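You operate a simulated robot arm through the tools that you are given. There is no shell and no other tool.

You run a simulated robot arm. Do the job below in one go: nothing can be reset, and whatever is moved stays where it is left.

## Task
Shake the caked salt loose and empty the wooden salt box into the white tub.
Fine: lid shut while you shake; swing it aside to pour; box back, lid shut again; spill nothing.
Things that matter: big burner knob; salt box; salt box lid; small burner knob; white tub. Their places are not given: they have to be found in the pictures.

The check looks at the end state, three seconds after you hand in, the way a careful person would. Anything else that was tipped, shoved, dropped, spilled or broken makes it a failure. A push-on lid holds only when it is set on centred and level and pressed home; a screw cap is set on level and turned clockwise until tight.

## Robot
A 7-joint arm with a two-finger parallel gripper, fixed in place. Base frame: the origin is on the floor under the middle of its stand, x ahead of it, y to its left, z up; the work surface is at about z = 800. Lengths are in mm, angles in degrees, forces in N, time in s.
It reaches about 1372 mm from its shoulder. Its first joint turns from -149.0 to 149.0 degrees. Payload 3.43 kg.
The TCP is the grasp point between the finger pads, 30 mm short of the fingertips. In the tool frame z runs along the fingers and y along their closing line. Largest opening 94 mm; finger width 28, thickness 10; the body of the gripper, 50 by 96 mm, starts 55 mm behind the TCP.
Orientation is that of the tool frame in the base frame, as [roll, pitch, yaw] about the fixed x, y, z axes, in that order (R = Rz(yaw) Ry(pitch) Rx(roll)). With the fingers straight down and closing along the base's y, the tool's x points along the base's -x, its y along +y and its z along -z.

## Interface
- The arm moves only by the tool apply_moves. Its argument "series" is a list of rows, each an object (a shift or turn left out is 0, a gripper value left out holds the last) with "fingers": the finger opening in mm, from 0 to 94; "dp": the shift along the tool's x, y, z in mm, a list of three; "turn": the turn, a rotation vector about the tool's x, y, z in degrees, a list of three. In form: [{"fingers": fingers, "dp": [x, y, z], "turn": [rx, ry, rz]}, ...]. A call has 1 to 20 rows; each row shifts and turns the commanded pose from where the row before left it, along the tool's axes as they then stand. Rows are played at 5 a second. More than 50 mm and 8.6 degrees between two rows, or a gripper value outside its range, and nothing of the call is played. Where a pose cannot be reached the arm comes as near as it can. A force on the tool above 40 N (or 10 N above the force at the start of the call, whichever is more), or a blocked arm, ends the call early, and 0.2 s more pass. The fingers move at their own pace (about 45 mm/s each) and stop on an object; they squeeze with about 23 N. The grip force told is the motor's: it shows also when the fingers shut on nothing. Time passes only in rows, and 0.2 s behind the last, so rows that do not move let the fingers close. The reply holds the time, the measured pose of the TCP, the force on the tool along the base axes, the opening and the grip force, in the units named above and with some noise, with the torque about the TCP (base axes, N m) and any sound that the robot's microphone picked up.
- Cameras (640 x 400 px; columns grow to the right, rows downward): "scene" is fixed at [213.1, -487.2, 1385.4]; the picture's right is [-0.93, 0.38, 0.00], its down [0.22, 0.54, -0.81] and it looks along [-0.31, -0.75, -0.58] (base axes); focal length 311 px, centre (320, 200). "wrist" rides on the gripper at [76, 14, -102] in the tool frame; the picture's right is [-0.18, 0.98, 0.00], its down [-0.75, -0.14, -0.64] and it looks along [-0.63, -0.12, 0.77] (tool axes); focal length 243 px, centre (320, 200).
- camera(camera): a new picture of that camera. No time passes.
- measure_at(camera, pixels): for up to 12 pixels [column, row] of the newest picture of that camera ("zoom" is the newest enlarged one), the place [x, y, z] in the base frame of the surface seen there, good to about 2 mm, but the place of the scene camera against the robot may be out by one fixed shift of up to 25 mm in any direction. No time passes.
- close_up(camera, box): a new picture of the part [left, top, right, bottom] of that camera's present view, enlarged. No time passes.
- hand_in(): hands the job in; it is judged then, once.

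Leave the gripper open and the arm clear of the work at the hand-in unless told otherwise.

The tools are called after "Emit:" as name(argument=value, ...) on one line, values as JSON. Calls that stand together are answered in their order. apply_moves: Moves the arm, as the interface text tells. Its arguments: {"type":"object","properties":{"series":{"type":"array"}},"required":["series"]} The other tools are called the same way: camera (camera) takes a picture; measure_at (camera, pixels) gives the place of the surface under pixels of a picture; close_up (camera, box) takes an enlarged picture of a part of a camera's view; hand_in () hands the job in.

At the start:

```text
time_s: 0.0
eef_pos: [-190.8, -969.6, 1200.3]
ee_rot: [-180.0, 0.0, 180.0]
force: [-0.4, 0.4, -0.8]
moment: [0.04, -0.01, 0.02]
width: 93.9
gripper_force: 0.1
```

scene: 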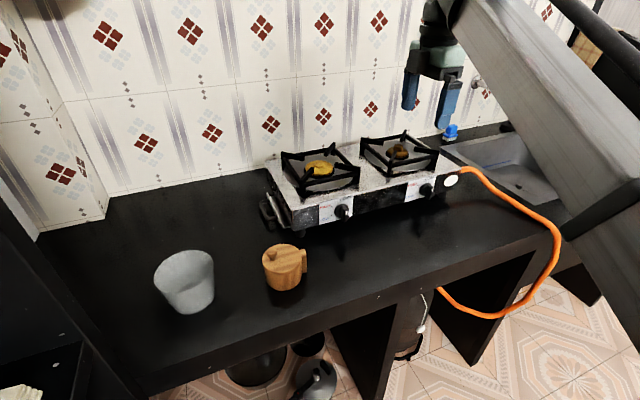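
wrist: 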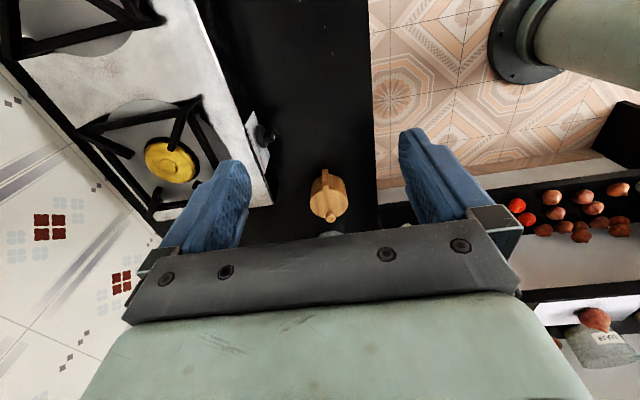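

I see the wooden salt box around (284,267) and the white tub around (187,281) in the scene picture. I'll enlarge both to understand the lid and handle.

Emit:
close_up(camera="scene", box=[240, 225, 330, 305])

Emit:
close_up(camera="wrist", box=[270, 150, 390, 240])

Emit:
measure_at(camera="scene", pixels=[[284, 256], [272, 252], [303, 262], [284, 280], [187, 262], [160, 268], [212, 262], [190, 300], [230, 280], [340, 260], [343, 211], [426, 190]])

Emit:
measure_at(camera="wrist", pixels=[[327, 195], [325, 175], [340, 200], [315, 195], [332, 216], [300, 150], [330, 233], [270, 135]])

```text
5.00 times, centred on (285, 265) of scene
```

zoom: 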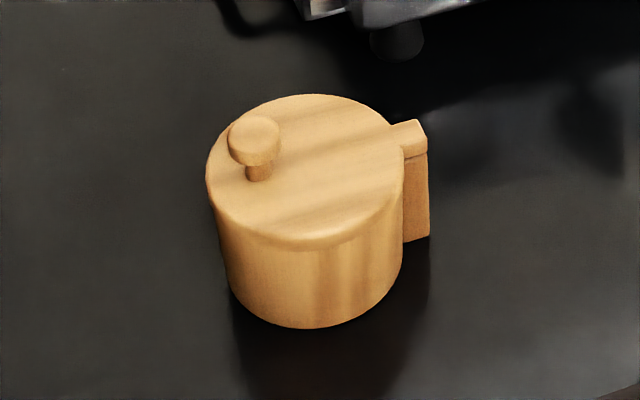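

```text
4.44 times, centred on (330, 195) of wrist
```

zoom: 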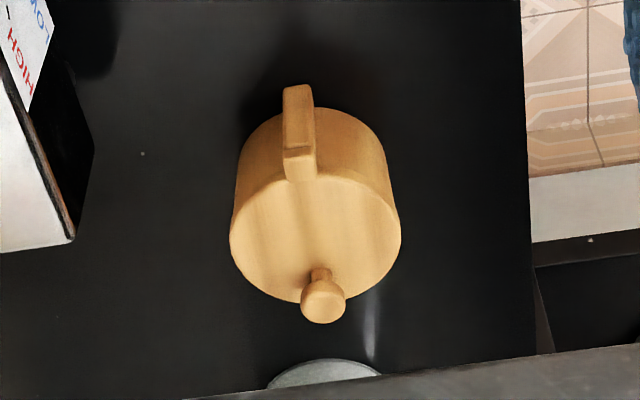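

```text
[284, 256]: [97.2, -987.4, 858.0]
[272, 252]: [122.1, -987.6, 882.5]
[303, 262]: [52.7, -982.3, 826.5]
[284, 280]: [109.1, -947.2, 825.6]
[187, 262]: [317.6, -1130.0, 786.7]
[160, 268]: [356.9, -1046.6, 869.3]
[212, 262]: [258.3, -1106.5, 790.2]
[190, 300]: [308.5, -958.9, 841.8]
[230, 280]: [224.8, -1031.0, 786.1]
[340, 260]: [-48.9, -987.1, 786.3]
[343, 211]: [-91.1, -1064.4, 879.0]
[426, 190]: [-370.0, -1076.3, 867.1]
```

```text
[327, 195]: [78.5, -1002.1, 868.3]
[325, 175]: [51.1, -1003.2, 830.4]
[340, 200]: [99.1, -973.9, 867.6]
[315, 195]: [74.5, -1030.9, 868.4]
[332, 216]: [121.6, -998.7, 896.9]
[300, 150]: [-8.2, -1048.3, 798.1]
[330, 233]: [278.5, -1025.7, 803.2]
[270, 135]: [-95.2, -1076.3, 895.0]
```

The box (lid knob on the +x side, handle and pivot lug on the −x side) and the tub are found. I need sizes, so I'll enlarge the tub and the stove front, then measure points on the box.

Emit:
close_up(camera="scene", box=[140, 235, 236, 325])

Emit:
measure_at(camera="zoom", pixels=[[100, 200], [520, 160], [300, 120], [200, 180], [330, 250], [320, 350], [320, 480], [450, 300], [180, 300]])

Emit:
close_up(camera="scene", box=[250, 130, 480, 260])

```text
4.44 times, centred on (188, 280) of scene
```

zoom: 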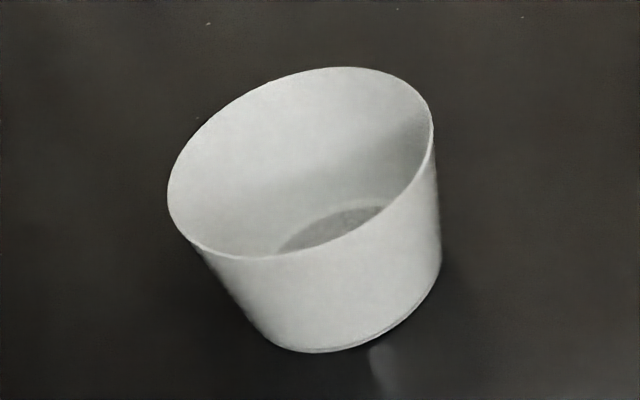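

```text
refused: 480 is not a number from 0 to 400
```

```text
2.78 times, centred on (365, 195) of scene
```

zoom: 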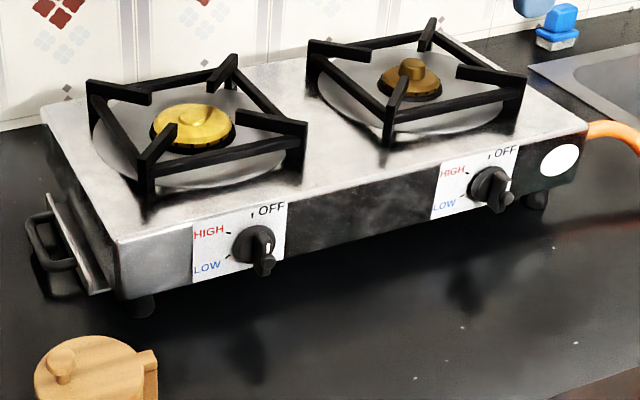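

I'll zoom back on the tub and measure its rim, wall and floor, then do the same for the box and the stove's near corner.

Emit:
close_up(camera="scene", box=[140, 235, 236, 325])

Emit:
measure_at(camera="zoom", pixels=[[171, 195], [260, 255], [340, 236], [429, 140], [345, 72], [230, 112], [340, 225], [340, 150], [320, 300], [310, 345], [435, 250], [540, 200]])

Emit:
close_up(camera="scene", box=[240, 225, 330, 305])

Emit:
measure_at(camera="zoom", pixels=[[254, 128], [262, 172], [320, 98], [212, 178], [300, 236], [398, 180], [405, 125], [420, 150], [416, 200], [415, 238], [310, 322], [320, 180]])

Emit:
close_up(camera="scene", box=[250, 130, 480, 260])

Emit:
measure_at(camera="zoom", pixels=[[118, 243], [122, 285], [45, 120], [265, 268], [32, 225], [80, 265], [40, 262], [140, 305], [30, 320], [140, 165], [500, 205], [300, 380]])

```text
4.44 times, centred on (188, 280) of scene
```

zoom: 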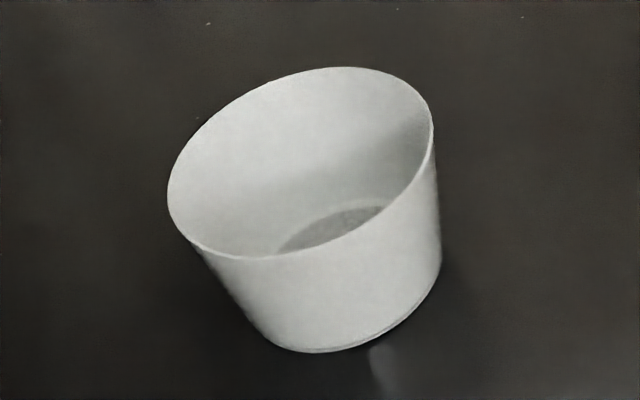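

```text
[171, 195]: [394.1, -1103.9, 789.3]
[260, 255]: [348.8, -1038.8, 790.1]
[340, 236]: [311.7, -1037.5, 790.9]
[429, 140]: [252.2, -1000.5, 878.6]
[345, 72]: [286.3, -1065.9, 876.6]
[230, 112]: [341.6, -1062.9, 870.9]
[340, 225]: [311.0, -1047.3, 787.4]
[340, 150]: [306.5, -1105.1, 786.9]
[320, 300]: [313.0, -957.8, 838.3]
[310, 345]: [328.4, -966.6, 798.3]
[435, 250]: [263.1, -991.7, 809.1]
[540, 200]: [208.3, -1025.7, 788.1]
```

```text
5.00 times, centred on (285, 265) of scene
```

zoom: 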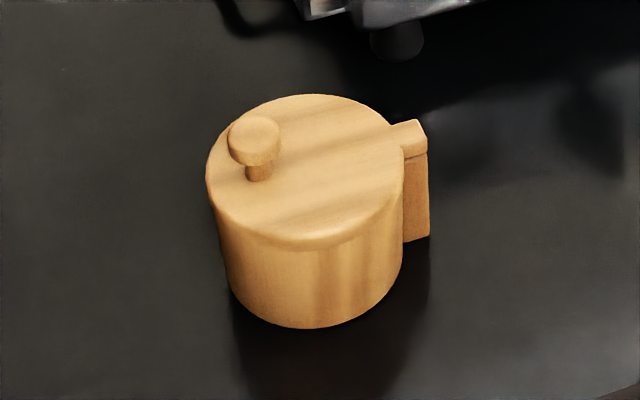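

```text
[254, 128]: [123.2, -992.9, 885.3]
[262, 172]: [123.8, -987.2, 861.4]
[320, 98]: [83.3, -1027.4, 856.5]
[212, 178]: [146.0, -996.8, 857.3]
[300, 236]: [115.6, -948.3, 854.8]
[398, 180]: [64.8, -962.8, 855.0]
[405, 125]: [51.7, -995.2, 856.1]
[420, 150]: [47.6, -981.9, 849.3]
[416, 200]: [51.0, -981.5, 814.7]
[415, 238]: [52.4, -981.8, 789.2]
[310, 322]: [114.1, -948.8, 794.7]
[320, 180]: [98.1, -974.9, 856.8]
```

```text
2.78 times, centred on (365, 195) of scene
```

zoom: 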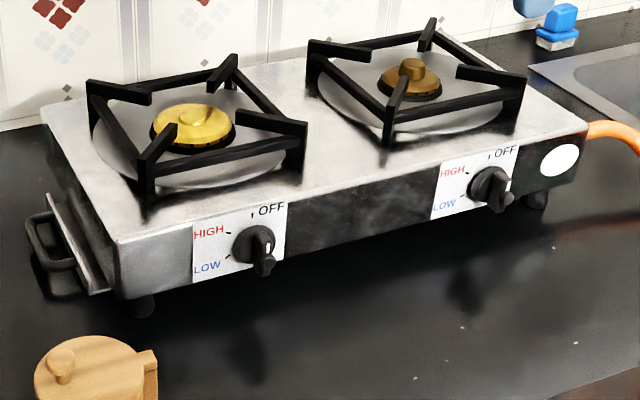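

```text
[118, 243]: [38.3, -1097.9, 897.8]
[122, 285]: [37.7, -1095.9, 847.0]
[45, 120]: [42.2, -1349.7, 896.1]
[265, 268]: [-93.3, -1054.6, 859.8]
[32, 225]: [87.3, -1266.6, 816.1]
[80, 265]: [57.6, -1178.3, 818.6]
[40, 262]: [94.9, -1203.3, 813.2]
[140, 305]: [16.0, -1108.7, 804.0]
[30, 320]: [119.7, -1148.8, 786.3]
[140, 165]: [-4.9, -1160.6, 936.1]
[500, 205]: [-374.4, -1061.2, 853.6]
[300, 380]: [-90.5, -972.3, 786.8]
```

Readings so far (scene frame, with z about 12 low):
- Box: body about 85 mm across, lid top about 70 mm above the counter, knob top about 100 mm.
- Handle and lug: on the −x side.
- Tub: rim centre near (313, −1012), radius about 60, height about 90.

The stove corner lies at y≈−1098, so it is clear. Next I bring the wrist camera nearer to the box for robot-true measurements.

Emit:
apply_moves(series=[{"fingers": 94, "dp": [-26.8, 0, 33.4]}, {"dp": [-26.8, 0, 33.4]}, {"dp": [-26.8, 0, 33.4]}, {"dp": [-26.8, 0, 33.4]}, {"dp": [-26.8, 0, 33.4]}, {"dp": [-26.8, 0, 33.4]}, {}])

Emit:
camera(camera="wrist")

Emit:
camera(camera="scene")

```text
time_s: 1.6
eef_pos: [-29.8, -968.9, 998.5]
ee_rot: [-180.0, 0.1, -180.0]
force: [0.7, -0.3, -0.3]
moment: [0.01, 0.02, -0.04]
width: 94.2
gripper_force: 0.0
```

```text
taken
```

wrist: 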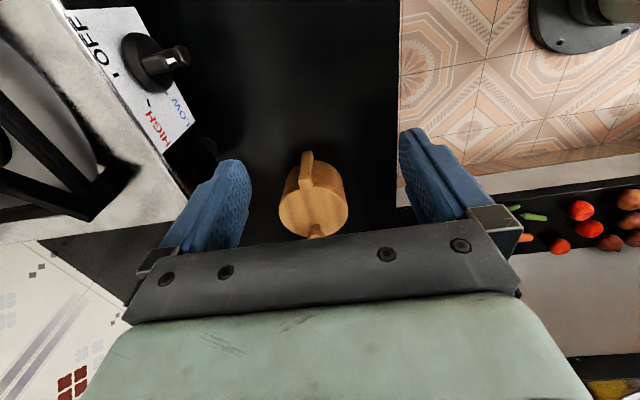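

```text
taken
```

scene: 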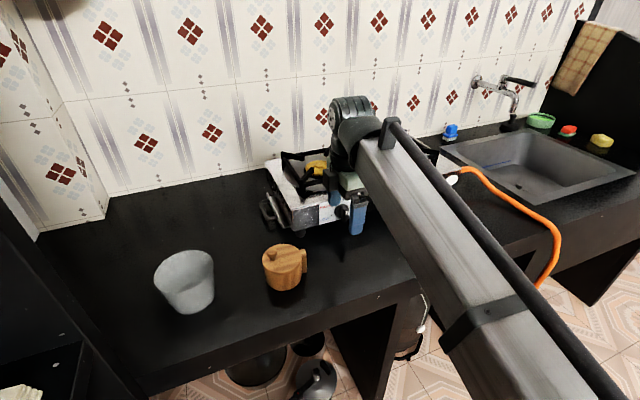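

The box is now at about (313,195) in the wrist view. I'll enlarge it and measure it from here.

Emit:
close_up(camera="wrist", box=[250, 140, 378, 220])

Emit:
close_up(camera="wrist", box=[250, 145, 378, 241])

```text
5.00 times, centred on (314, 180) of wrist
```

zoom: 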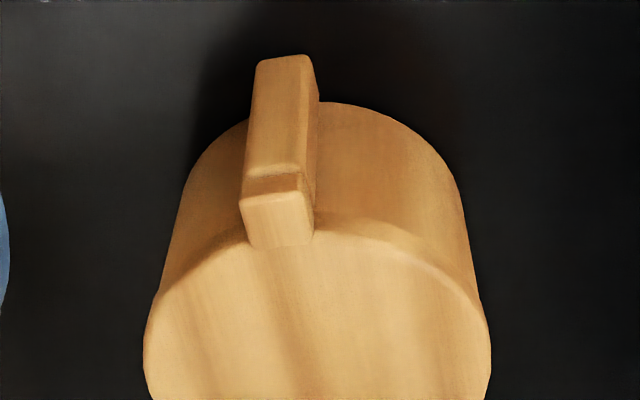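

```text
4.17 times, centred on (314, 193) of wrist
```

zoom: 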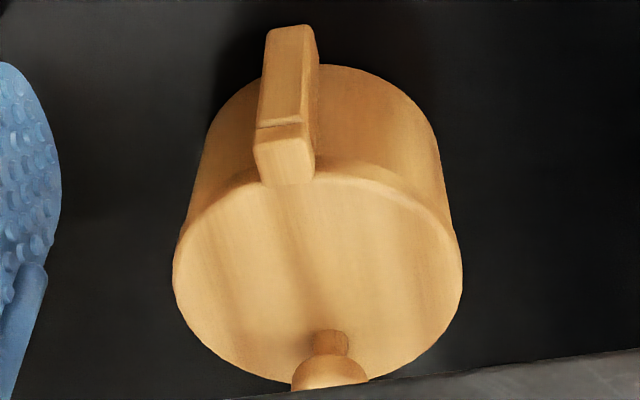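

I'll measure the lid rim, lug, handle and body on this enlargement.

Emit:
measure_at(camera="zoom", pixels=[[178, 270], [457, 270], [260, 375], [400, 365], [340, 178], [258, 140], [312, 145], [285, 180], [320, 270], [285, 126], [290, 30], [268, 75]])

Emit:
measure_at(camera="zoom", pixels=[[330, 350], [335, 375], [220, 130], [435, 150], [350, 70], [315, 100], [420, 100], [360, 130], [100, 200], [520, 250], [304, 128], [262, 128]])

```text
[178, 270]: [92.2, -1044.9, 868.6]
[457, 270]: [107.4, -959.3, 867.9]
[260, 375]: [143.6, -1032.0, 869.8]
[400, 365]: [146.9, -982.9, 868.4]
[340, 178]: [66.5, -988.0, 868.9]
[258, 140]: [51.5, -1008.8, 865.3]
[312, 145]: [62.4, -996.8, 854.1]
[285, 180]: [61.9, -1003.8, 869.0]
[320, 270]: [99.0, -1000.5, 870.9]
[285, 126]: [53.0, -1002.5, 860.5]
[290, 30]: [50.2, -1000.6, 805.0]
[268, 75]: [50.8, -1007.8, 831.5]
```

```text
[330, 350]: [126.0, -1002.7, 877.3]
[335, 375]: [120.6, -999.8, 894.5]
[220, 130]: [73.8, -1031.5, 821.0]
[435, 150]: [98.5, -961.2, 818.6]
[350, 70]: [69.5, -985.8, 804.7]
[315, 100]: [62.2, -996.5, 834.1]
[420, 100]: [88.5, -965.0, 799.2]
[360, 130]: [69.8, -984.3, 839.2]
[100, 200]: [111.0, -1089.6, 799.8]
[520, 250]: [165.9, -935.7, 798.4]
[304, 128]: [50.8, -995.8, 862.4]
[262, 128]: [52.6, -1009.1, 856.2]
```

Robot-frame readings:
- Counter: z≈799.
- Lid: rim radius ≈44, centre ≈(107, −1003), top z≈870.
- Body: radius ≈42.
- Handle: outer face x≈50.5, y −1009…−996, with a seam under the lug at z≈860.

I'll sample more points on the body cylinder and lid to firm up the centre.

Emit:
measure_at(camera="zoom", pixels=[[210, 150], [225, 120], [240, 100], [205, 190], [340, 80], [360, 90], [380, 100], [400, 110], [420, 130], [430, 170], [340, 130], [400, 160]])

Emit:
measure_at(camera="zoom", pixels=[[180, 290], [178, 250], [456, 290], [457, 250], [220, 345], [200, 325], [430, 335], [445, 315], [205, 215], [230, 192], [400, 195], [430, 215]])

```text
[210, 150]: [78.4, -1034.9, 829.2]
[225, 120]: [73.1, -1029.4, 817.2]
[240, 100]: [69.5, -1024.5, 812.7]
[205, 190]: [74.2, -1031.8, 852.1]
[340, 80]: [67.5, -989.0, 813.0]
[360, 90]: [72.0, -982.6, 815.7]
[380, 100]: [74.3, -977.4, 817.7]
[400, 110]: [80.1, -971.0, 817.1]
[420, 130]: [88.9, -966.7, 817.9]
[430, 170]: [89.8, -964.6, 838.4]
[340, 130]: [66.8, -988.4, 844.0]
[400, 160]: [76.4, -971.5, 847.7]
```

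```text
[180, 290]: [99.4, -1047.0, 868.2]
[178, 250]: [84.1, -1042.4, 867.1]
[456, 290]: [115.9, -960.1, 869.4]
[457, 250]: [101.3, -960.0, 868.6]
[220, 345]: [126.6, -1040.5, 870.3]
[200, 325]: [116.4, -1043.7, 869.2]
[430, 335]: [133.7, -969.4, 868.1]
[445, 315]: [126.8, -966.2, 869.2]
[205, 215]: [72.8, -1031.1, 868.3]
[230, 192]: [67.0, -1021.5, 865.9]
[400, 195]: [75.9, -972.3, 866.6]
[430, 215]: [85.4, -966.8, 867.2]
```

Fit: the box centre is (106.5, −1003.5), body radius 42.4, lid radius 43.7, handle due −x.

Plan:
1. Grip the body low and slanted, with the hand on the +x+y side (azimuth 40°, fingers sloping 30° down). The fingers stay under the lid and clear of both handle and tub.
2. First I go over to (186, −937, 1000) and turn there.

Emit:
apply_moves(series=[{"dp": [-43.2, 6.4, 0]}, {"dp": [-43.2, 6.4, 0]}, {"dp": [-43.2, 6.4, 0]}, {"dp": [-43.2, 6.4, 0]}, {"dp": [-43.2, 6.4, 0]}, {"turn": [0, 0, -8]}, {"turn": [0, 0, -8]}, {"turn": [0, 0, -8]}, {"turn": [0, 0, -8]}, {"turn": [0, 0, -8]}, {"turn": [0, 7.5, 0]}, {"turn": [0, 7.5, 0]}, {"turn": [0, 7.5, 0]}, {"turn": [0, 7.5, 0]}, {"turn": [0, 7.5, 0]}, {"turn": [0, 7.5, 0]}, {"turn": [0, 7.5, 0]}, {"turn": [0, 7.5, 0]}, {}])

Emit:
camera(camera="wrist")

Emit:
camera(camera="scene")

```text
time_s: 5.6
eef_pos: [185.6, -937.5, 997.7]
ee_rot: [180.0, -60.0, -140.1]
force: [0.4, 0.6, 0.5]
moment: [-0.01, -0.01, 0.05]
width: 94.1
gripper_force: 0.1
```

```text
taken
```

wrist: 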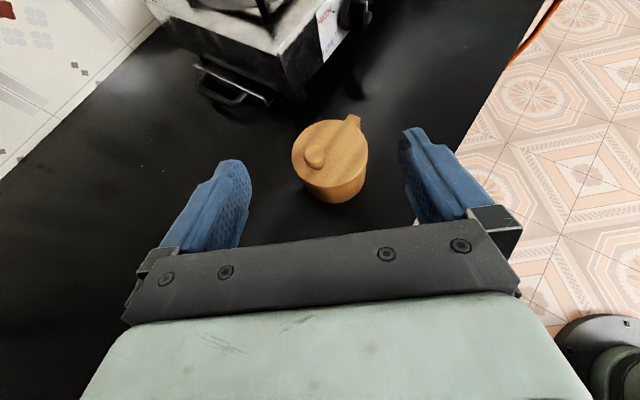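

```text
taken
```

scene: 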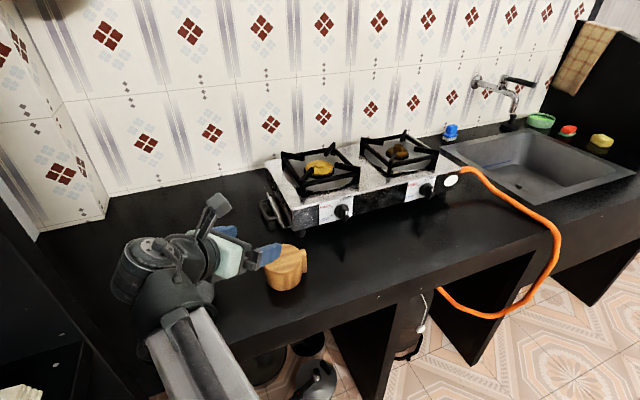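

The pose came out as asked: [180, −60, −140]. In the scene view the wrist housing sits around (150,280), in front of the tub. I'll measure how low it hangs before I descend.

Emit:
measure_at(camera="scene", pixels=[[120, 275], [130, 295], [150, 300], [150, 325], [185, 320], [200, 290], [210, 260], [235, 262], [155, 245], [216, 205], [270, 255], [220, 240]])

Emit:
close_up(camera="wrist", box=[266, 100, 394, 220])

Emit:
close_up(camera="scene", box=[90, 180, 320, 330])

```text
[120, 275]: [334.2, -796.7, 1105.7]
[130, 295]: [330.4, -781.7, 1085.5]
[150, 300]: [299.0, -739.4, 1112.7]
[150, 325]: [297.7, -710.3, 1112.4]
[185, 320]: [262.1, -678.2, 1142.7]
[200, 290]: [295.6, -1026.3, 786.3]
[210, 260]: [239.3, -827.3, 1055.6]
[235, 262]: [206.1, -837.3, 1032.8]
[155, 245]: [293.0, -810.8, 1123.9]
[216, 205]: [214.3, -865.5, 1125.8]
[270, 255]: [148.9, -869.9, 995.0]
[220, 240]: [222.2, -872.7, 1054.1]
```

```text
3.33 times, centred on (330, 160) of wrist
```

zoom: 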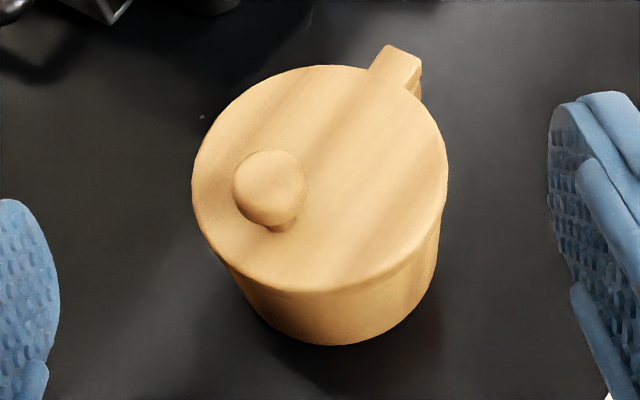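

```text
2.67 times, centred on (205, 255) of scene
```

zoom: 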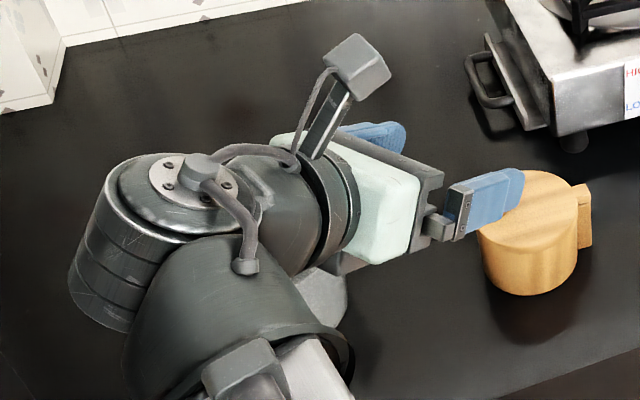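

The drum housing is well above the counter and away from the tub after the shift. I'll re-measure the lid and body from this new view to double-check the centre. For that I take the wrist zoom again.

Emit:
close_up(camera="wrist", box=[266, 100, 394, 220])

Emit:
measure_at(camera="zoom", pixels=[[198, 185], [442, 175], [320, 70], [310, 284], [225, 245], [410, 240], [240, 110], [420, 120], [268, 175], [390, 65], [415, 65], [390, 50]])

Emit:
measure_at(camera="zoom", pixels=[[245, 285], [265, 300], [290, 310], [320, 315], [350, 310], [380, 300], [405, 285], [430, 240], [330, 330], [280, 320], [410, 310], [250, 305]])

```text
3.33 times, centred on (330, 160) of wrist
```

zoom: 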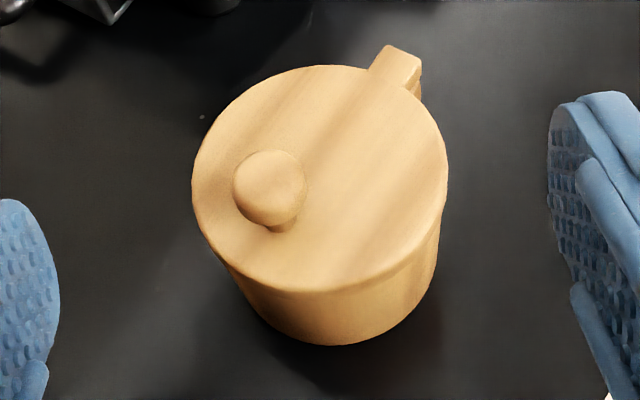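

```text
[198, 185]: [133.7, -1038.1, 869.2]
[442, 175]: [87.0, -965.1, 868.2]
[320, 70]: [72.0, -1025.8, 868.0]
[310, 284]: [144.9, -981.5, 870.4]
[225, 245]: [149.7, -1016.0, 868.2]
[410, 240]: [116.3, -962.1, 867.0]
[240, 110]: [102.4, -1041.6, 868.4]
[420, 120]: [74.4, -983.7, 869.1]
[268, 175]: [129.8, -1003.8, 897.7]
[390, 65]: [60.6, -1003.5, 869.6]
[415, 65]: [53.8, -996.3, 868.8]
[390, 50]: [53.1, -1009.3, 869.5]
```

```text
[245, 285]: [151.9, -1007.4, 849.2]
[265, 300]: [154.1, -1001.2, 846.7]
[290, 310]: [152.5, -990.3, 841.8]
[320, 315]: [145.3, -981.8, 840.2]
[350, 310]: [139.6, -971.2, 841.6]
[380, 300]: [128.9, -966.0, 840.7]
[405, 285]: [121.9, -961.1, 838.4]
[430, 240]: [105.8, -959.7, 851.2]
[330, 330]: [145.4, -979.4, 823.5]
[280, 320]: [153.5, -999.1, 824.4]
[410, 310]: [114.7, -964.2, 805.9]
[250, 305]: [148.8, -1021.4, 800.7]
```

Both views agree on a centre of (108.5, −1003.3), body radius about 43 and lid radius about 44, so the 94 mm opening leaves about 3 mm each side. Now I go down to the stand-off at (188, −936, 888), 110 mm back along the fingers from the grasp, and check it.

Emit:
apply_moves(series=[{"fingers": 94, "dp": [-32.1, -0.3, 17.6]}, {"dp": [-32.1, -0.3, 17.6]}, {"dp": [-32.1, -0.2, 17.5]}, {}])

Emit:
camera(camera="wrist")

Emit:
close_up(camera="scene", box=[90, 180, 330, 330])

```text
time_s: 6.6
eef_pos: [189.0, -935.7, 891.0]
ee_rot: [-180.0, -59.9, -140.1]
force: [-0.2, -0.7, -0.3]
moment: [0.0, 0.0, 0.01]
width: 93.9
gripper_force: 0.0
```

```text
taken
```

wrist: 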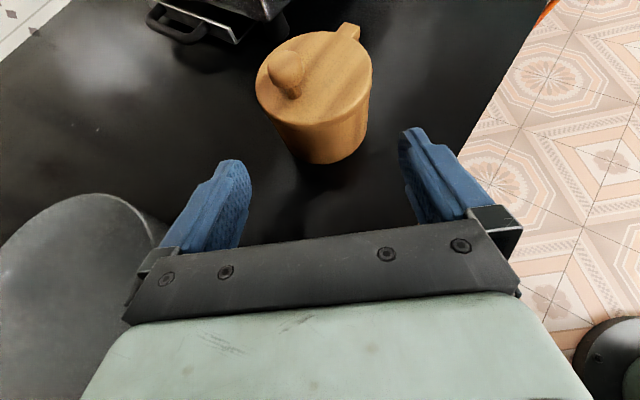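

```text
2.67 times, centred on (210, 255) of scene
```

zoom: 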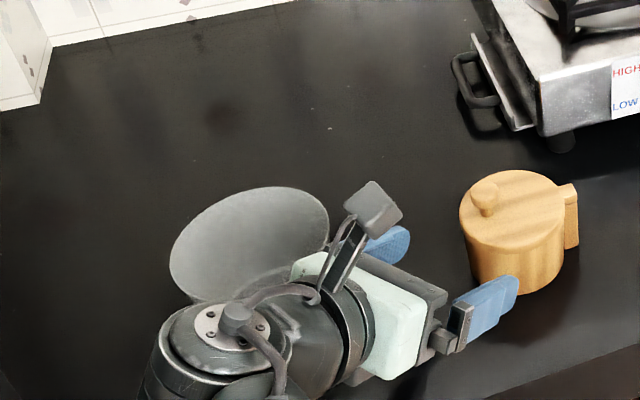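

The tub's rim now shows at lower left of the wrist view, near (60,200)–(160,240). I'll measure that rim in the robot frame so I stay clear of it, and re-check the box from here.

Emit:
measure_at(camera="wrist", pixels=[[30, 225], [60, 204], [90, 196], [115, 199], [135, 210], [152, 228], [10, 250], [80, 260], [60, 320], [110, 240], [20, 300], [5, 200]])

Emit:
close_up(camera="wrist", box=[230, 15, 390, 175])

Emit:
measure_at(camera="zoom", pixels=[[150, 180], [435, 180], [200, 260], [420, 250], [300, 285], [350, 280], [300, 350], [350, 350], [400, 320], [240, 330], [215, 290], [430, 270]])

```text
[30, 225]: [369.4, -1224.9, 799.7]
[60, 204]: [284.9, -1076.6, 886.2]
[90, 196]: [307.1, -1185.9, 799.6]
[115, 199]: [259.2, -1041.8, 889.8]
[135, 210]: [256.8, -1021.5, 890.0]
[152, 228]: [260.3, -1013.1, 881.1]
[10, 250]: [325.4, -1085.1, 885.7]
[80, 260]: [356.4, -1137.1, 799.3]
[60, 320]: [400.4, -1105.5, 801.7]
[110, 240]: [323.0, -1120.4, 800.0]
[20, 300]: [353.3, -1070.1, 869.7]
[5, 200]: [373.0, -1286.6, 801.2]
```

```text
2.50 times, centred on (310, 95) of wrist
```

zoom: 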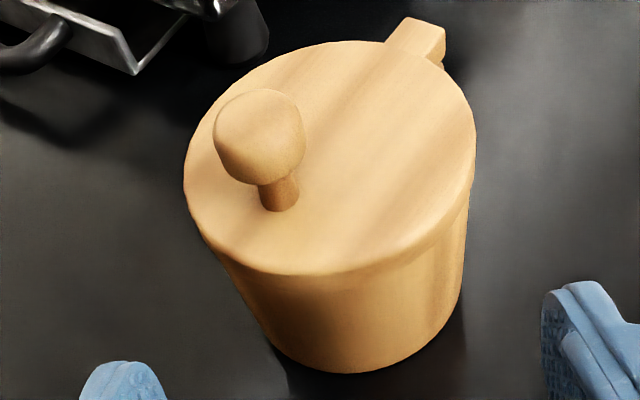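

```text
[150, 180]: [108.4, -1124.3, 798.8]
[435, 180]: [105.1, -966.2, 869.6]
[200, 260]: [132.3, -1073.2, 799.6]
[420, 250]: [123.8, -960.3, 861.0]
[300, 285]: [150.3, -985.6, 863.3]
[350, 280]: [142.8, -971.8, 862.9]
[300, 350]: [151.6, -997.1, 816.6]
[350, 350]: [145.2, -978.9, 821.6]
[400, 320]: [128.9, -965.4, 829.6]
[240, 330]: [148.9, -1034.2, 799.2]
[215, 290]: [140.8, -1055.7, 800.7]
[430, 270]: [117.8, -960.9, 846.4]
```

The tub, in the robot frame, has its centre at ≈(318, −1027), rim radius 60, rim z≈889. The box readings are consistent, with the lid edge about 45 from its centre. The fingers travel along their own line under the lid, so I slide in 84 mm first.

Emit:
apply_moves(series=[{"dp": [-0.6, 0, 28]}, {"dp": [-0.6, 0, 28]}, {"dp": [-0.6, 0, 28]}, {}])

Emit:
camera(camera="wrist")

Emit:
close_up(camera="scene", box=[120, 200, 330, 330])

```text
time_s: 7.6
eef_pos: [132.7, -983.2, 844.8]
ee_rot: [-179.9, -60.0, -140.1]
force: [0.2, -0.1, 0.0]
moment: [-0.01, -0.02, 0.02]
width: 94.0
gripper_force: 0.1
```

```text
taken
```

wrist: 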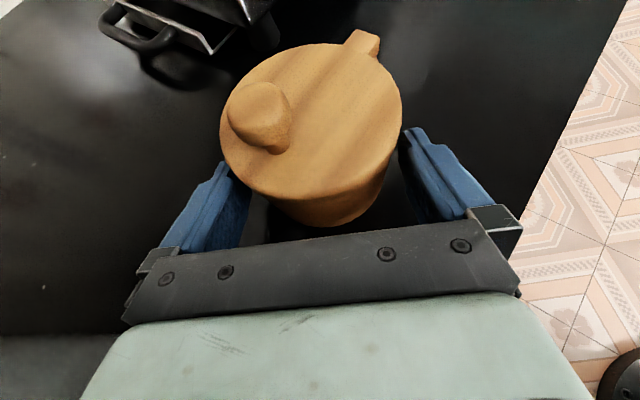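

```text
3.05 times, centred on (225, 265) of scene
```

zoom: 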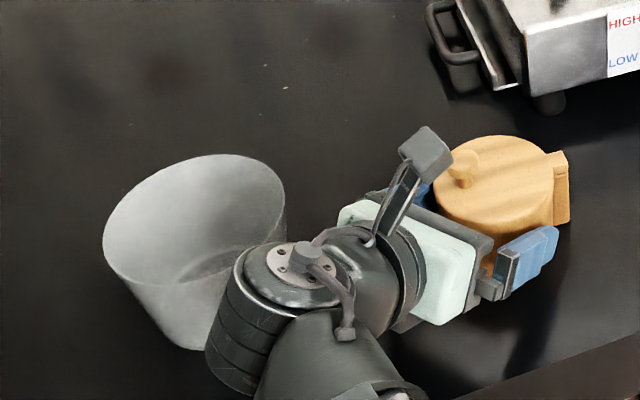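

No contact, and the fingers straddle the body evenly. I make the last 25 mm in.

Emit:
apply_moves(series=[{"dp": [0.5, 0, 12.6]}, {"dp": [0.4, 0, 12.6]}, {}])

Emit:
camera(camera="wrist")

```text
time_s: 8.4
eef_pos: [115.5, -995.2, 834.2]
ee_rot: [-180.0, -59.9, -140.0]
force: [2.0, -1.6, 0.3]
moment: [-0.04, 0.04, 0.07]
width: 94.0
gripper_force: 0.0
```

```text
taken
```

wrist: 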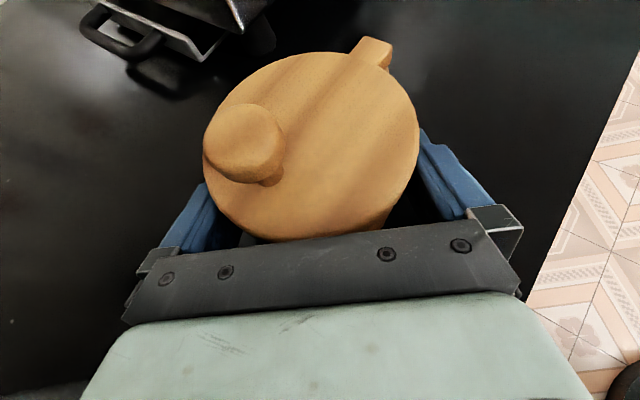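

A slight side force of about 2.5 N shows, so one finger may be just touching the box. I'll check where the box sits relative to the fingers now.

Emit:
measure_at(camera="wrist", pixels=[[208, 165], [415, 150], [300, 57], [230, 215], [390, 215], [330, 233], [250, 80], [400, 90], [250, 150], [370, 45], [385, 60], [215, 190]])

Emit:
close_up(camera="scene", box=[180, 210, 320, 320])

```text
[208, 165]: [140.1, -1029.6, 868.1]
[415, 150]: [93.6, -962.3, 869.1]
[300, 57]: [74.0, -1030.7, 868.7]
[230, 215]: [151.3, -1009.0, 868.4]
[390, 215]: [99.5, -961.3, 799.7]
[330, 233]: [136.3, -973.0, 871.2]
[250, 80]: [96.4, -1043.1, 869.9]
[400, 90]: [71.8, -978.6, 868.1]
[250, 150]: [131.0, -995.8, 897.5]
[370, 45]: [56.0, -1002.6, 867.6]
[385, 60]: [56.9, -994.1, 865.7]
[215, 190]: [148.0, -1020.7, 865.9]
```

```text
3.64 times, centred on (250, 265) of scene
```

zoom: 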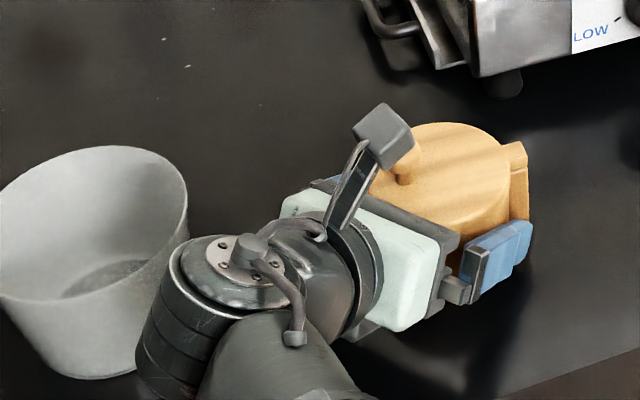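

I want to be sure that the faint force isn't the wrist drum touching the tub, so I measure drum points and the tub rim in this zoomed scene view.

Emit:
measure_at(camera="zoom", pixels=[[150, 340], [170, 300], [180, 360], [160, 375], [200, 250], [250, 300], [140, 360], [186, 200], [60, 160], [100, 330], [20, 190], [490, 250]])

Emit:
apply_moves(series=[{}])

```text
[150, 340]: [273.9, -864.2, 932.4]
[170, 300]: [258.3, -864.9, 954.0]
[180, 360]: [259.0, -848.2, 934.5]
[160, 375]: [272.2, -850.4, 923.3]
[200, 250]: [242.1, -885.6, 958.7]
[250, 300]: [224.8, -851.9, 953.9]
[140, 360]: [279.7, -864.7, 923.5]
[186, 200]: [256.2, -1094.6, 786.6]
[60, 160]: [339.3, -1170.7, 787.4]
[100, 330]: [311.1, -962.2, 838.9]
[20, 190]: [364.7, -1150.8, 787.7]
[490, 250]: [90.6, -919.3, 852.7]
```

```text
time_s: 8.8
eef_pos: [114.7, -996.5, 834.2]
ee_rot: [-179.9, -60.1, -140.0]
force: [0.9, 0.0, -0.3]
moment: [-0.01, 0.03, 0.02]
width: 94.0
gripper_force: 0.1
```

The drum is at y≈−880, nearly 90 mm from the tub's near rim, and the force is back to zero. Now I close the fingers on the body.

Emit:
apply_moves(series=[{"fingers": 60}, {}, {}, {}])

```text
time_s: 9.8
eef_pos: [115.9, -996.7, 834.0]
ee_rot: [179.9, -60.0, -140.0]
force: [-0.1, -1.7, 0.0]
moment: [0.04, 0.08, 0.03]
width: 90.5
gripper_force: 23.2
```

The fingers stopped at 90.5 mm with 23 N, so they hold the body. I lift 20 mm straight up and read the weight.

Emit:
apply_moves(series=[{"dp": [4.3, 0, -2.5]}, {"dp": [4.3, 0, -2.5]}, {"dp": [4.3, 0, -2.5]}, {"dp": [4.3, 0, -2.5]}, {}])

Emit:
close_up(camera="scene", box=[180, 200, 330, 310])

Emit:
camera(camera="wrist")

```text
time_s: 11.0
eef_pos: [116.3, -997.2, 852.3]
ee_rot: [-180.0, -60.0, -139.9]
force: [-0.1, -0.8, -2.9]
moment: [0.01, -0.06, -0.02]
width: 90.5
gripper_force: 22.8
```

```text
3.64 times, centred on (255, 255) of scene
```

zoom: 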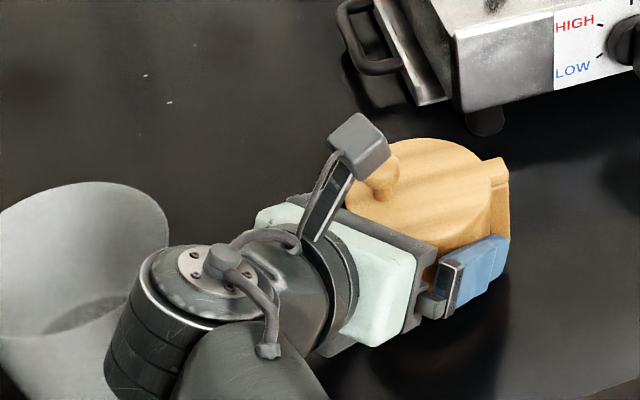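

```text
taken
```

wrist: 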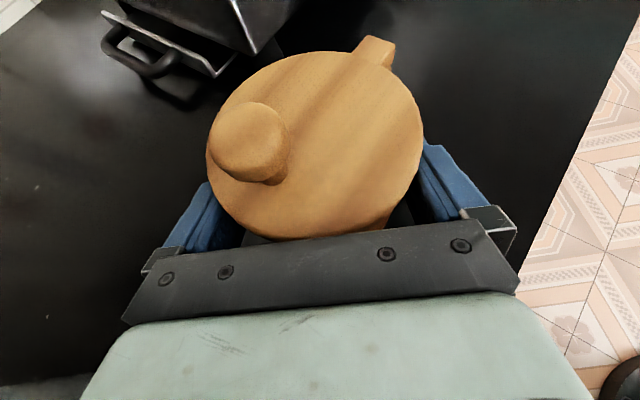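

It weighs about 3 N and is held firmly level. I lift another 60 mm and then shake straight up and down by 40 mm. A vertical shake cannot swing the lid sideways. I'll listen for the salt.

Emit:
apply_moves(series=[{"dp": [26, 0, -15]}, {"dp": [26, 0, -15]}, {}, {"dp": [34.6, 0, -20]}, {"dp": [-34.6, 0, 20]}, {"dp": [34.6, 0, -20]}, {"dp": [-34.6, 0, 20]}, {"dp": [34.6, 0, -20]}, {"dp": [-34.6, 0, 20]}, {"dp": [34.6, 0, -20]}, {"dp": [-34.6, 0, 20]}, {}])

Emit:
camera(camera="wrist")

```text
time_s: 13.6
eef_pos: [114.4, -999.9, 911.8]
ee_rot: [180.0, -59.9, -140.0]
force: [0.2, -0.3, -4.1]
moment: [0.03, -0.09, -0.03]
width: 89.9
gripper_force: 23.2
```

```text
taken
```

wrist: 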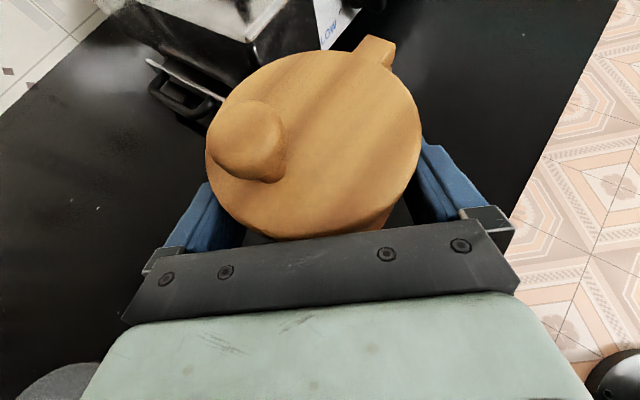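

No sound yet and the lid is still shut. I shake harder with 49 mm strokes, for longer.

Emit:
apply_moves(series=[{"dp": [42.4, 0, -24.5]}, {"dp": [-42.4, 0, 24.5]}, {"dp": [42.4, 0, -24.5]}, {"dp": [-42.4, 0, 24.5]}, {"dp": [42.4, 0, -24.5]}, {"dp": [-42.4, 0, 24.5]}, {"dp": [42.4, 0, -24.5]}, {"dp": [-42.4, 0, 24.5]}, {"dp": [42.4, 0, -24.5]}, {"dp": [-42.4, 0, 24.5]}, {"dp": [42.4, 0, -24.5]}, {"dp": [-42.4, 0, 24.5]}, {"dp": [42.4, 0, -24.5]}, {"dp": [-42.4, 0, 24.5]}, {"dp": [42.4, 0, -24.5]}, {"dp": [-42.4, 0, 24.5]}, {}])

Emit:
camera(camera="wrist")

```text
time_s: 17.2
eef_pos: [117.6, -998.6, 913.4]
ee_rot: [180.0, -59.9, -140.1]
force: [-0.1, -0.2, -4.8]
moment: [0.07, -0.11, 0.0]
width: 89.3
gripper_force: 22.9
```

```text
taken
```

wrist: 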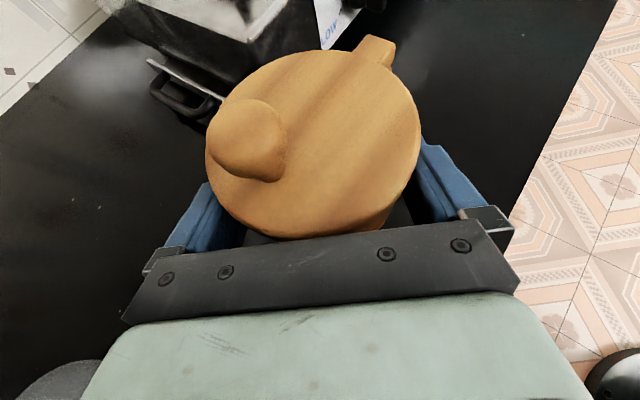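

The opening crept from 90.5 to 89.3 mm, so I check whether the box has slipped in the fingers, and take a still force reading.

Emit:
apply_moves(series=[{}, {}, {}])

Emit:
camera(camera="wrist")

Emit:
measure_at(camera="wrist", pixels=[[212, 165], [415, 150], [300, 60], [230, 210], [330, 150], [330, 230], [250, 85], [400, 95], [250, 150], [370, 45], [350, 130], [300, 200]])

Emit:
close_up(camera="scene", box=[170, 160, 330, 270])

```text
time_s: 18.0
eef_pos: [116.9, -999.3, 914.3]
ee_rot: [180.0, -59.9, -140.0]
force: [-0.4, 0.1, -5.0]
moment: [0.04, -0.09, -0.01]
width: 89.6
gripper_force: 22.6
```

```text
taken
```

wrist: 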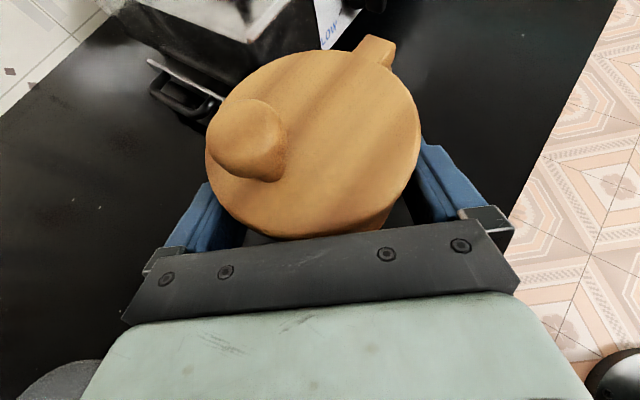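

```text
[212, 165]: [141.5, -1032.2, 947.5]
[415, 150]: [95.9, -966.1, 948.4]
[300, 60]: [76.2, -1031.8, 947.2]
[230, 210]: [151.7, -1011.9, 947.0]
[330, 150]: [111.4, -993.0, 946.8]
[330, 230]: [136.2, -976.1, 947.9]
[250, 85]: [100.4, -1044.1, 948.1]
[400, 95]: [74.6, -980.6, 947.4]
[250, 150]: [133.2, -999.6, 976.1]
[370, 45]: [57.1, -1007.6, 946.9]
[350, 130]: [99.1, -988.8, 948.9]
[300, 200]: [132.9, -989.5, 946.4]
```

```text
3.64 times, centred on (250, 215) of scene
```

zoom: 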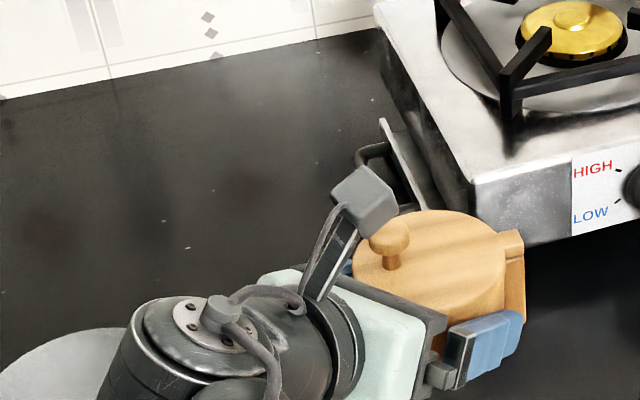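

The lid is level, shut, and slipped only about 1.5 mm. Still no sound, so I use longer strokes of about 98 mm, two rows up and two down, for full-speed reversals.

Emit:
apply_moves(series=[{"dp": [42.4, 0, -24.5]}, {"dp": [42.4, 0, -24.5]}, {"dp": [-42.4, 0, 24.5]}, {"dp": [-42.4, 0, 24.5]}, {"dp": [42.4, 0, -24.5]}, {"dp": [42.4, 0, -24.5]}, {"dp": [-42.4, 0, 24.5]}, {"dp": [-42.4, 0, 24.5]}, {"dp": [42.4, 0, -24.5]}, {"dp": [42.4, 0, -24.5]}, {"dp": [-42.4, 0, 24.5]}, {"dp": [-42.4, 0, 24.5]}, {"dp": [42.4, 0, -24.5]}, {"dp": [42.4, 0, -24.5]}, {"dp": [-42.4, 0, 24.5]}, {"dp": [-42.4, 0, 24.5]}, {}])

Emit:
camera(camera="wrist")

```text
time_s: 21.6
eef_pos: [113.9, -997.3, 912.8]
ee_rot: [-179.8, -60.0, -140.1]
force: [-0.3, -0.3, -4.6]
moment: [0.04, -0.09, -0.01]
width: 89.1
gripper_force: 22.9
```

```text
taken
```

wrist: 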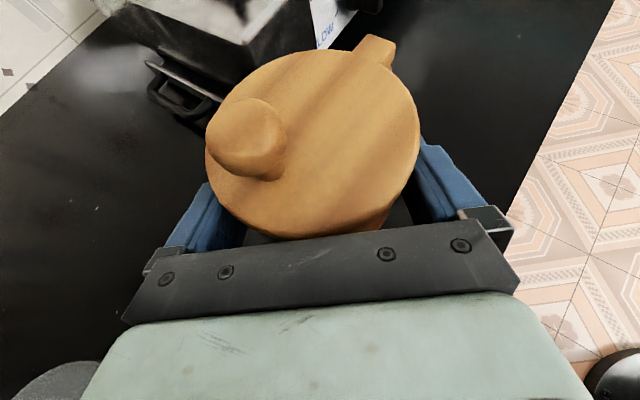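

Still silent. A shake along the handle line (base x) puts no swing on the lid either, since pivot and lid centre lie on that line. So I shake along x by 45 mm.

Emit:
apply_moves(series=[{"dp": [17.2, 28.9, 29.8]}, {"dp": [-17.2, -28.9, -29.8]}, {"dp": [17.2, 28.9, 29.8]}, {"dp": [-17.2, -28.9, -29.8]}, {"dp": [17.2, 28.9, 29.8]}, {"dp": [-17.2, -28.9, -29.8]}, {"dp": [17.2, 28.9, 29.8]}, {"dp": [-17.2, -28.9, -29.8]}, {"dp": [17.2, 28.9, 29.8]}, {"dp": [-17.2, -28.9, -29.8]}, {}])

Emit:
camera(camera="wrist")

```text
time_s: 24.0
eef_pos: [119.5, -995.4, 914.7]
ee_rot: [180.0, -60.0, -140.0]
force: [-0.5, 0.7, -4.3]
moment: [0.05, -0.09, 0.02]
width: 88.7
gripper_force: 22.7
```

```text
taken
```

wrist: 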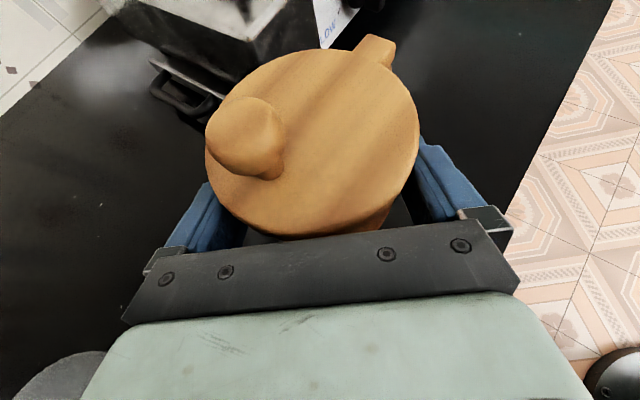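

The opening is slowly falling (88.7 mm now). I measure the lid against the fingers to see which way the box creeps.

Emit:
measure_at(camera="wrist", pixels=[[212, 165], [415, 150], [300, 60], [230, 210], [330, 150], [330, 228], [250, 85], [400, 95], [370, 45], [350, 130], [300, 200], [390, 50]])

Emit:
close_up(camera="wrist", box=[180, 20, 460, 250])

Emit:
close_up(camera="scene", box=[220, 190, 330, 270])

```text
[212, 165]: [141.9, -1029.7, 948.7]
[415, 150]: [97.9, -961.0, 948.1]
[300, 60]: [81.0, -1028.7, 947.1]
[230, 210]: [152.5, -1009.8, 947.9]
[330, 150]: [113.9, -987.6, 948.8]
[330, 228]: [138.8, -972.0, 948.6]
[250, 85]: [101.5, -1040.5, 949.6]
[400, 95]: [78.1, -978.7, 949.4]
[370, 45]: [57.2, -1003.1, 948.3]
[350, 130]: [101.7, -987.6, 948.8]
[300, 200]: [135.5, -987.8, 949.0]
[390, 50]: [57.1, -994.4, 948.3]
```

```text
1.74 times, centred on (320, 135) of wrist
```

zoom: 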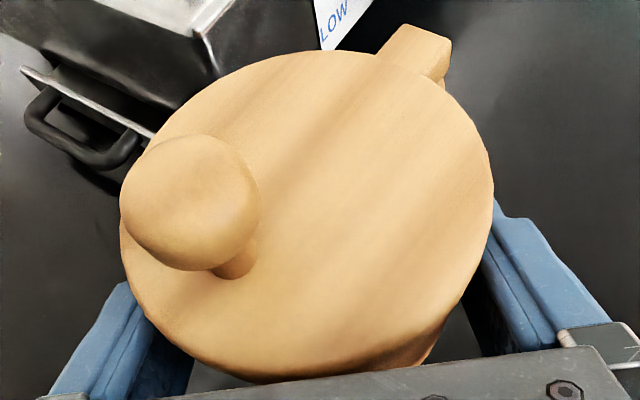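

```text
5.00 times, centred on (275, 230) of scene
```

zoom: 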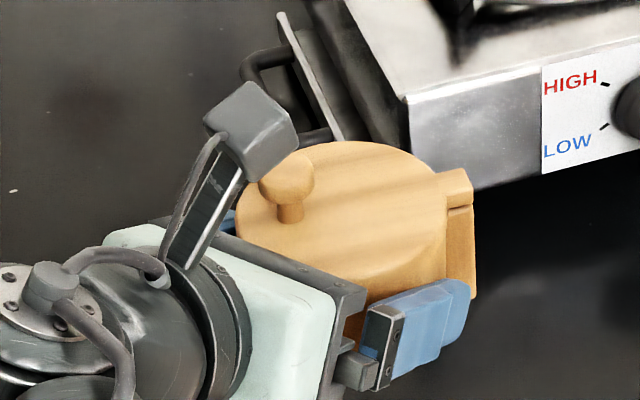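

The box stays put in the grip: lid top 34 mm above the TCP, level and shut. I give it another long, vigorous vertical shake and listen again.

Emit:
apply_moves(series=[{"dp": [43.2, 0, -24.9]}, {"dp": [-43.2, 0, 24.9]}, {"dp": [43.2, 0, -24.9]}, {"dp": [-43.2, 0, 24.9]}, {"dp": [43.2, 0, -24.9]}, {"dp": [-43.2, 0, 24.9]}, {"dp": [43.2, 0, -24.9]}, {"dp": [-43.2, 0, 24.9]}, {"dp": [43.2, 0, -24.9]}, {"dp": [-43.2, 0, 24.9]}, {"dp": [43.2, 0, -24.9]}, {"dp": [-43.2, 0, 24.9]}, {"dp": [43.2, 0, -24.9]}, {"dp": [-43.2, 0, 24.9]}, {"dp": [43.2, 0, -24.9]}, {"dp": [-43.2, 0, 24.9]}, {"dp": [43.2, 0, -24.9]}, {"dp": [-43.2, 0, 24.9]}, {"dp": [43.2, 0, -24.9]}, {"dp": [-43.2, 0, 24.9]}])

```text
time_s: 28.2
eef_pos: [116.0, -995.8, 916.3]
ee_rot: [-180.0, -60.0, -139.9]
force: [-0.1, 0.2, -4.9]
moment: [0.05, -0.09, -0.01]
width: 88.8
gripper_force: 22.9
```

Still no sound; a look inside will tell. I lower the box back to where it stood, first to about 4 mm above the counter, then gently down.

Emit:
apply_moves(series=[{"dp": [-16.5, 0, 9.5]}, {"dp": [-16.5, 0, 9.5]}, {"dp": [-16.5, 0, 9.5]}, {"dp": [-15.6, 0, 9.0]}, {}])

Emit:
apply_moves(series=[{"dp": [-1.3, 0, 0.75]}, {"dp": [-1.3, 0, 0.75]}, {}])

```text
time_s: 29.4
eef_pos: [116.7, -997.8, 841.4]
ee_rot: [180.0, -60.0, -140.0]
force: [0.3, 0.8, -5.5]
moment: [0.03, -0.09, 0.02]
width: 88.7
gripper_force: 23.3
```

```text
time_s: 30.2
eef_pos: [117.1, -996.6, 836.5]
ee_rot: [-179.9, -60.0, -139.9]
force: [0.3, 0.2, -4.4]
moment: [0.04, -0.09, -0.03]
width: 88.7
gripper_force: 23.3
```

Not on the counter yet (still −4.4 N). I go down in 1 mm steps.

Emit:
apply_moves(series=[{"dp": [-0.87, 0, 0.5]}, {}])

Emit:
apply_moves(series=[{"dp": [-0.87, 0, 0.5]}, {}])

Emit:
apply_moves(series=[{"dp": [-0.87, 0, 0.5]}, {}])

```text
time_s: 30.8
eef_pos: [116.8, -995.9, 835.7]
ee_rot: [179.9, -59.9, -140.0]
force: [0.1, 0.1, -4.7]
moment: [0.05, -0.07, 0.01]
width: 88.7
gripper_force: 23.6
```

```text
time_s: 31.4
eef_pos: [115.7, -998.0, 835.1]
ee_rot: [179.9, -60.0, -140.1]
force: [1.7, 1.7, -0.8]
moment: [-0.11, -0.03, 0.02]
width: 88.7
gripper_force: 23.0
```

```text
time_s: 32.0
eef_pos: [115.3, -996.9, 834.2]
ee_rot: [-180.0, -60.2, -139.9]
force: [1.0, -4.0, 9.3]
moment: [-0.44, 0.12, 0.12]
width: 88.8
gripper_force: 23.2
```

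It touched down (the force went to +9 N). I ease up 0.8 mm, open the fingers fully and look before backing off.

Emit:
apply_moves(series=[{"dp": [0.7, 0, -0.4]}, {"fingers": 94}, {}, {}])

Emit:
camera(camera="wrist")

```text
time_s: 33.0
eef_pos: [115.3, -997.5, 833.4]
ee_rot: [-179.9, -60.0, -140.0]
force: [0.7, -0.4, 0.4]
moment: [0.03, 0.02, -0.01]
width: 93.9
gripper_force: 0.0
```

```text
taken
```

wrist: 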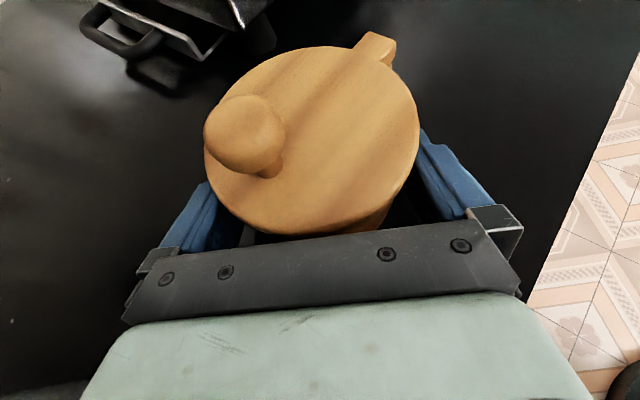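

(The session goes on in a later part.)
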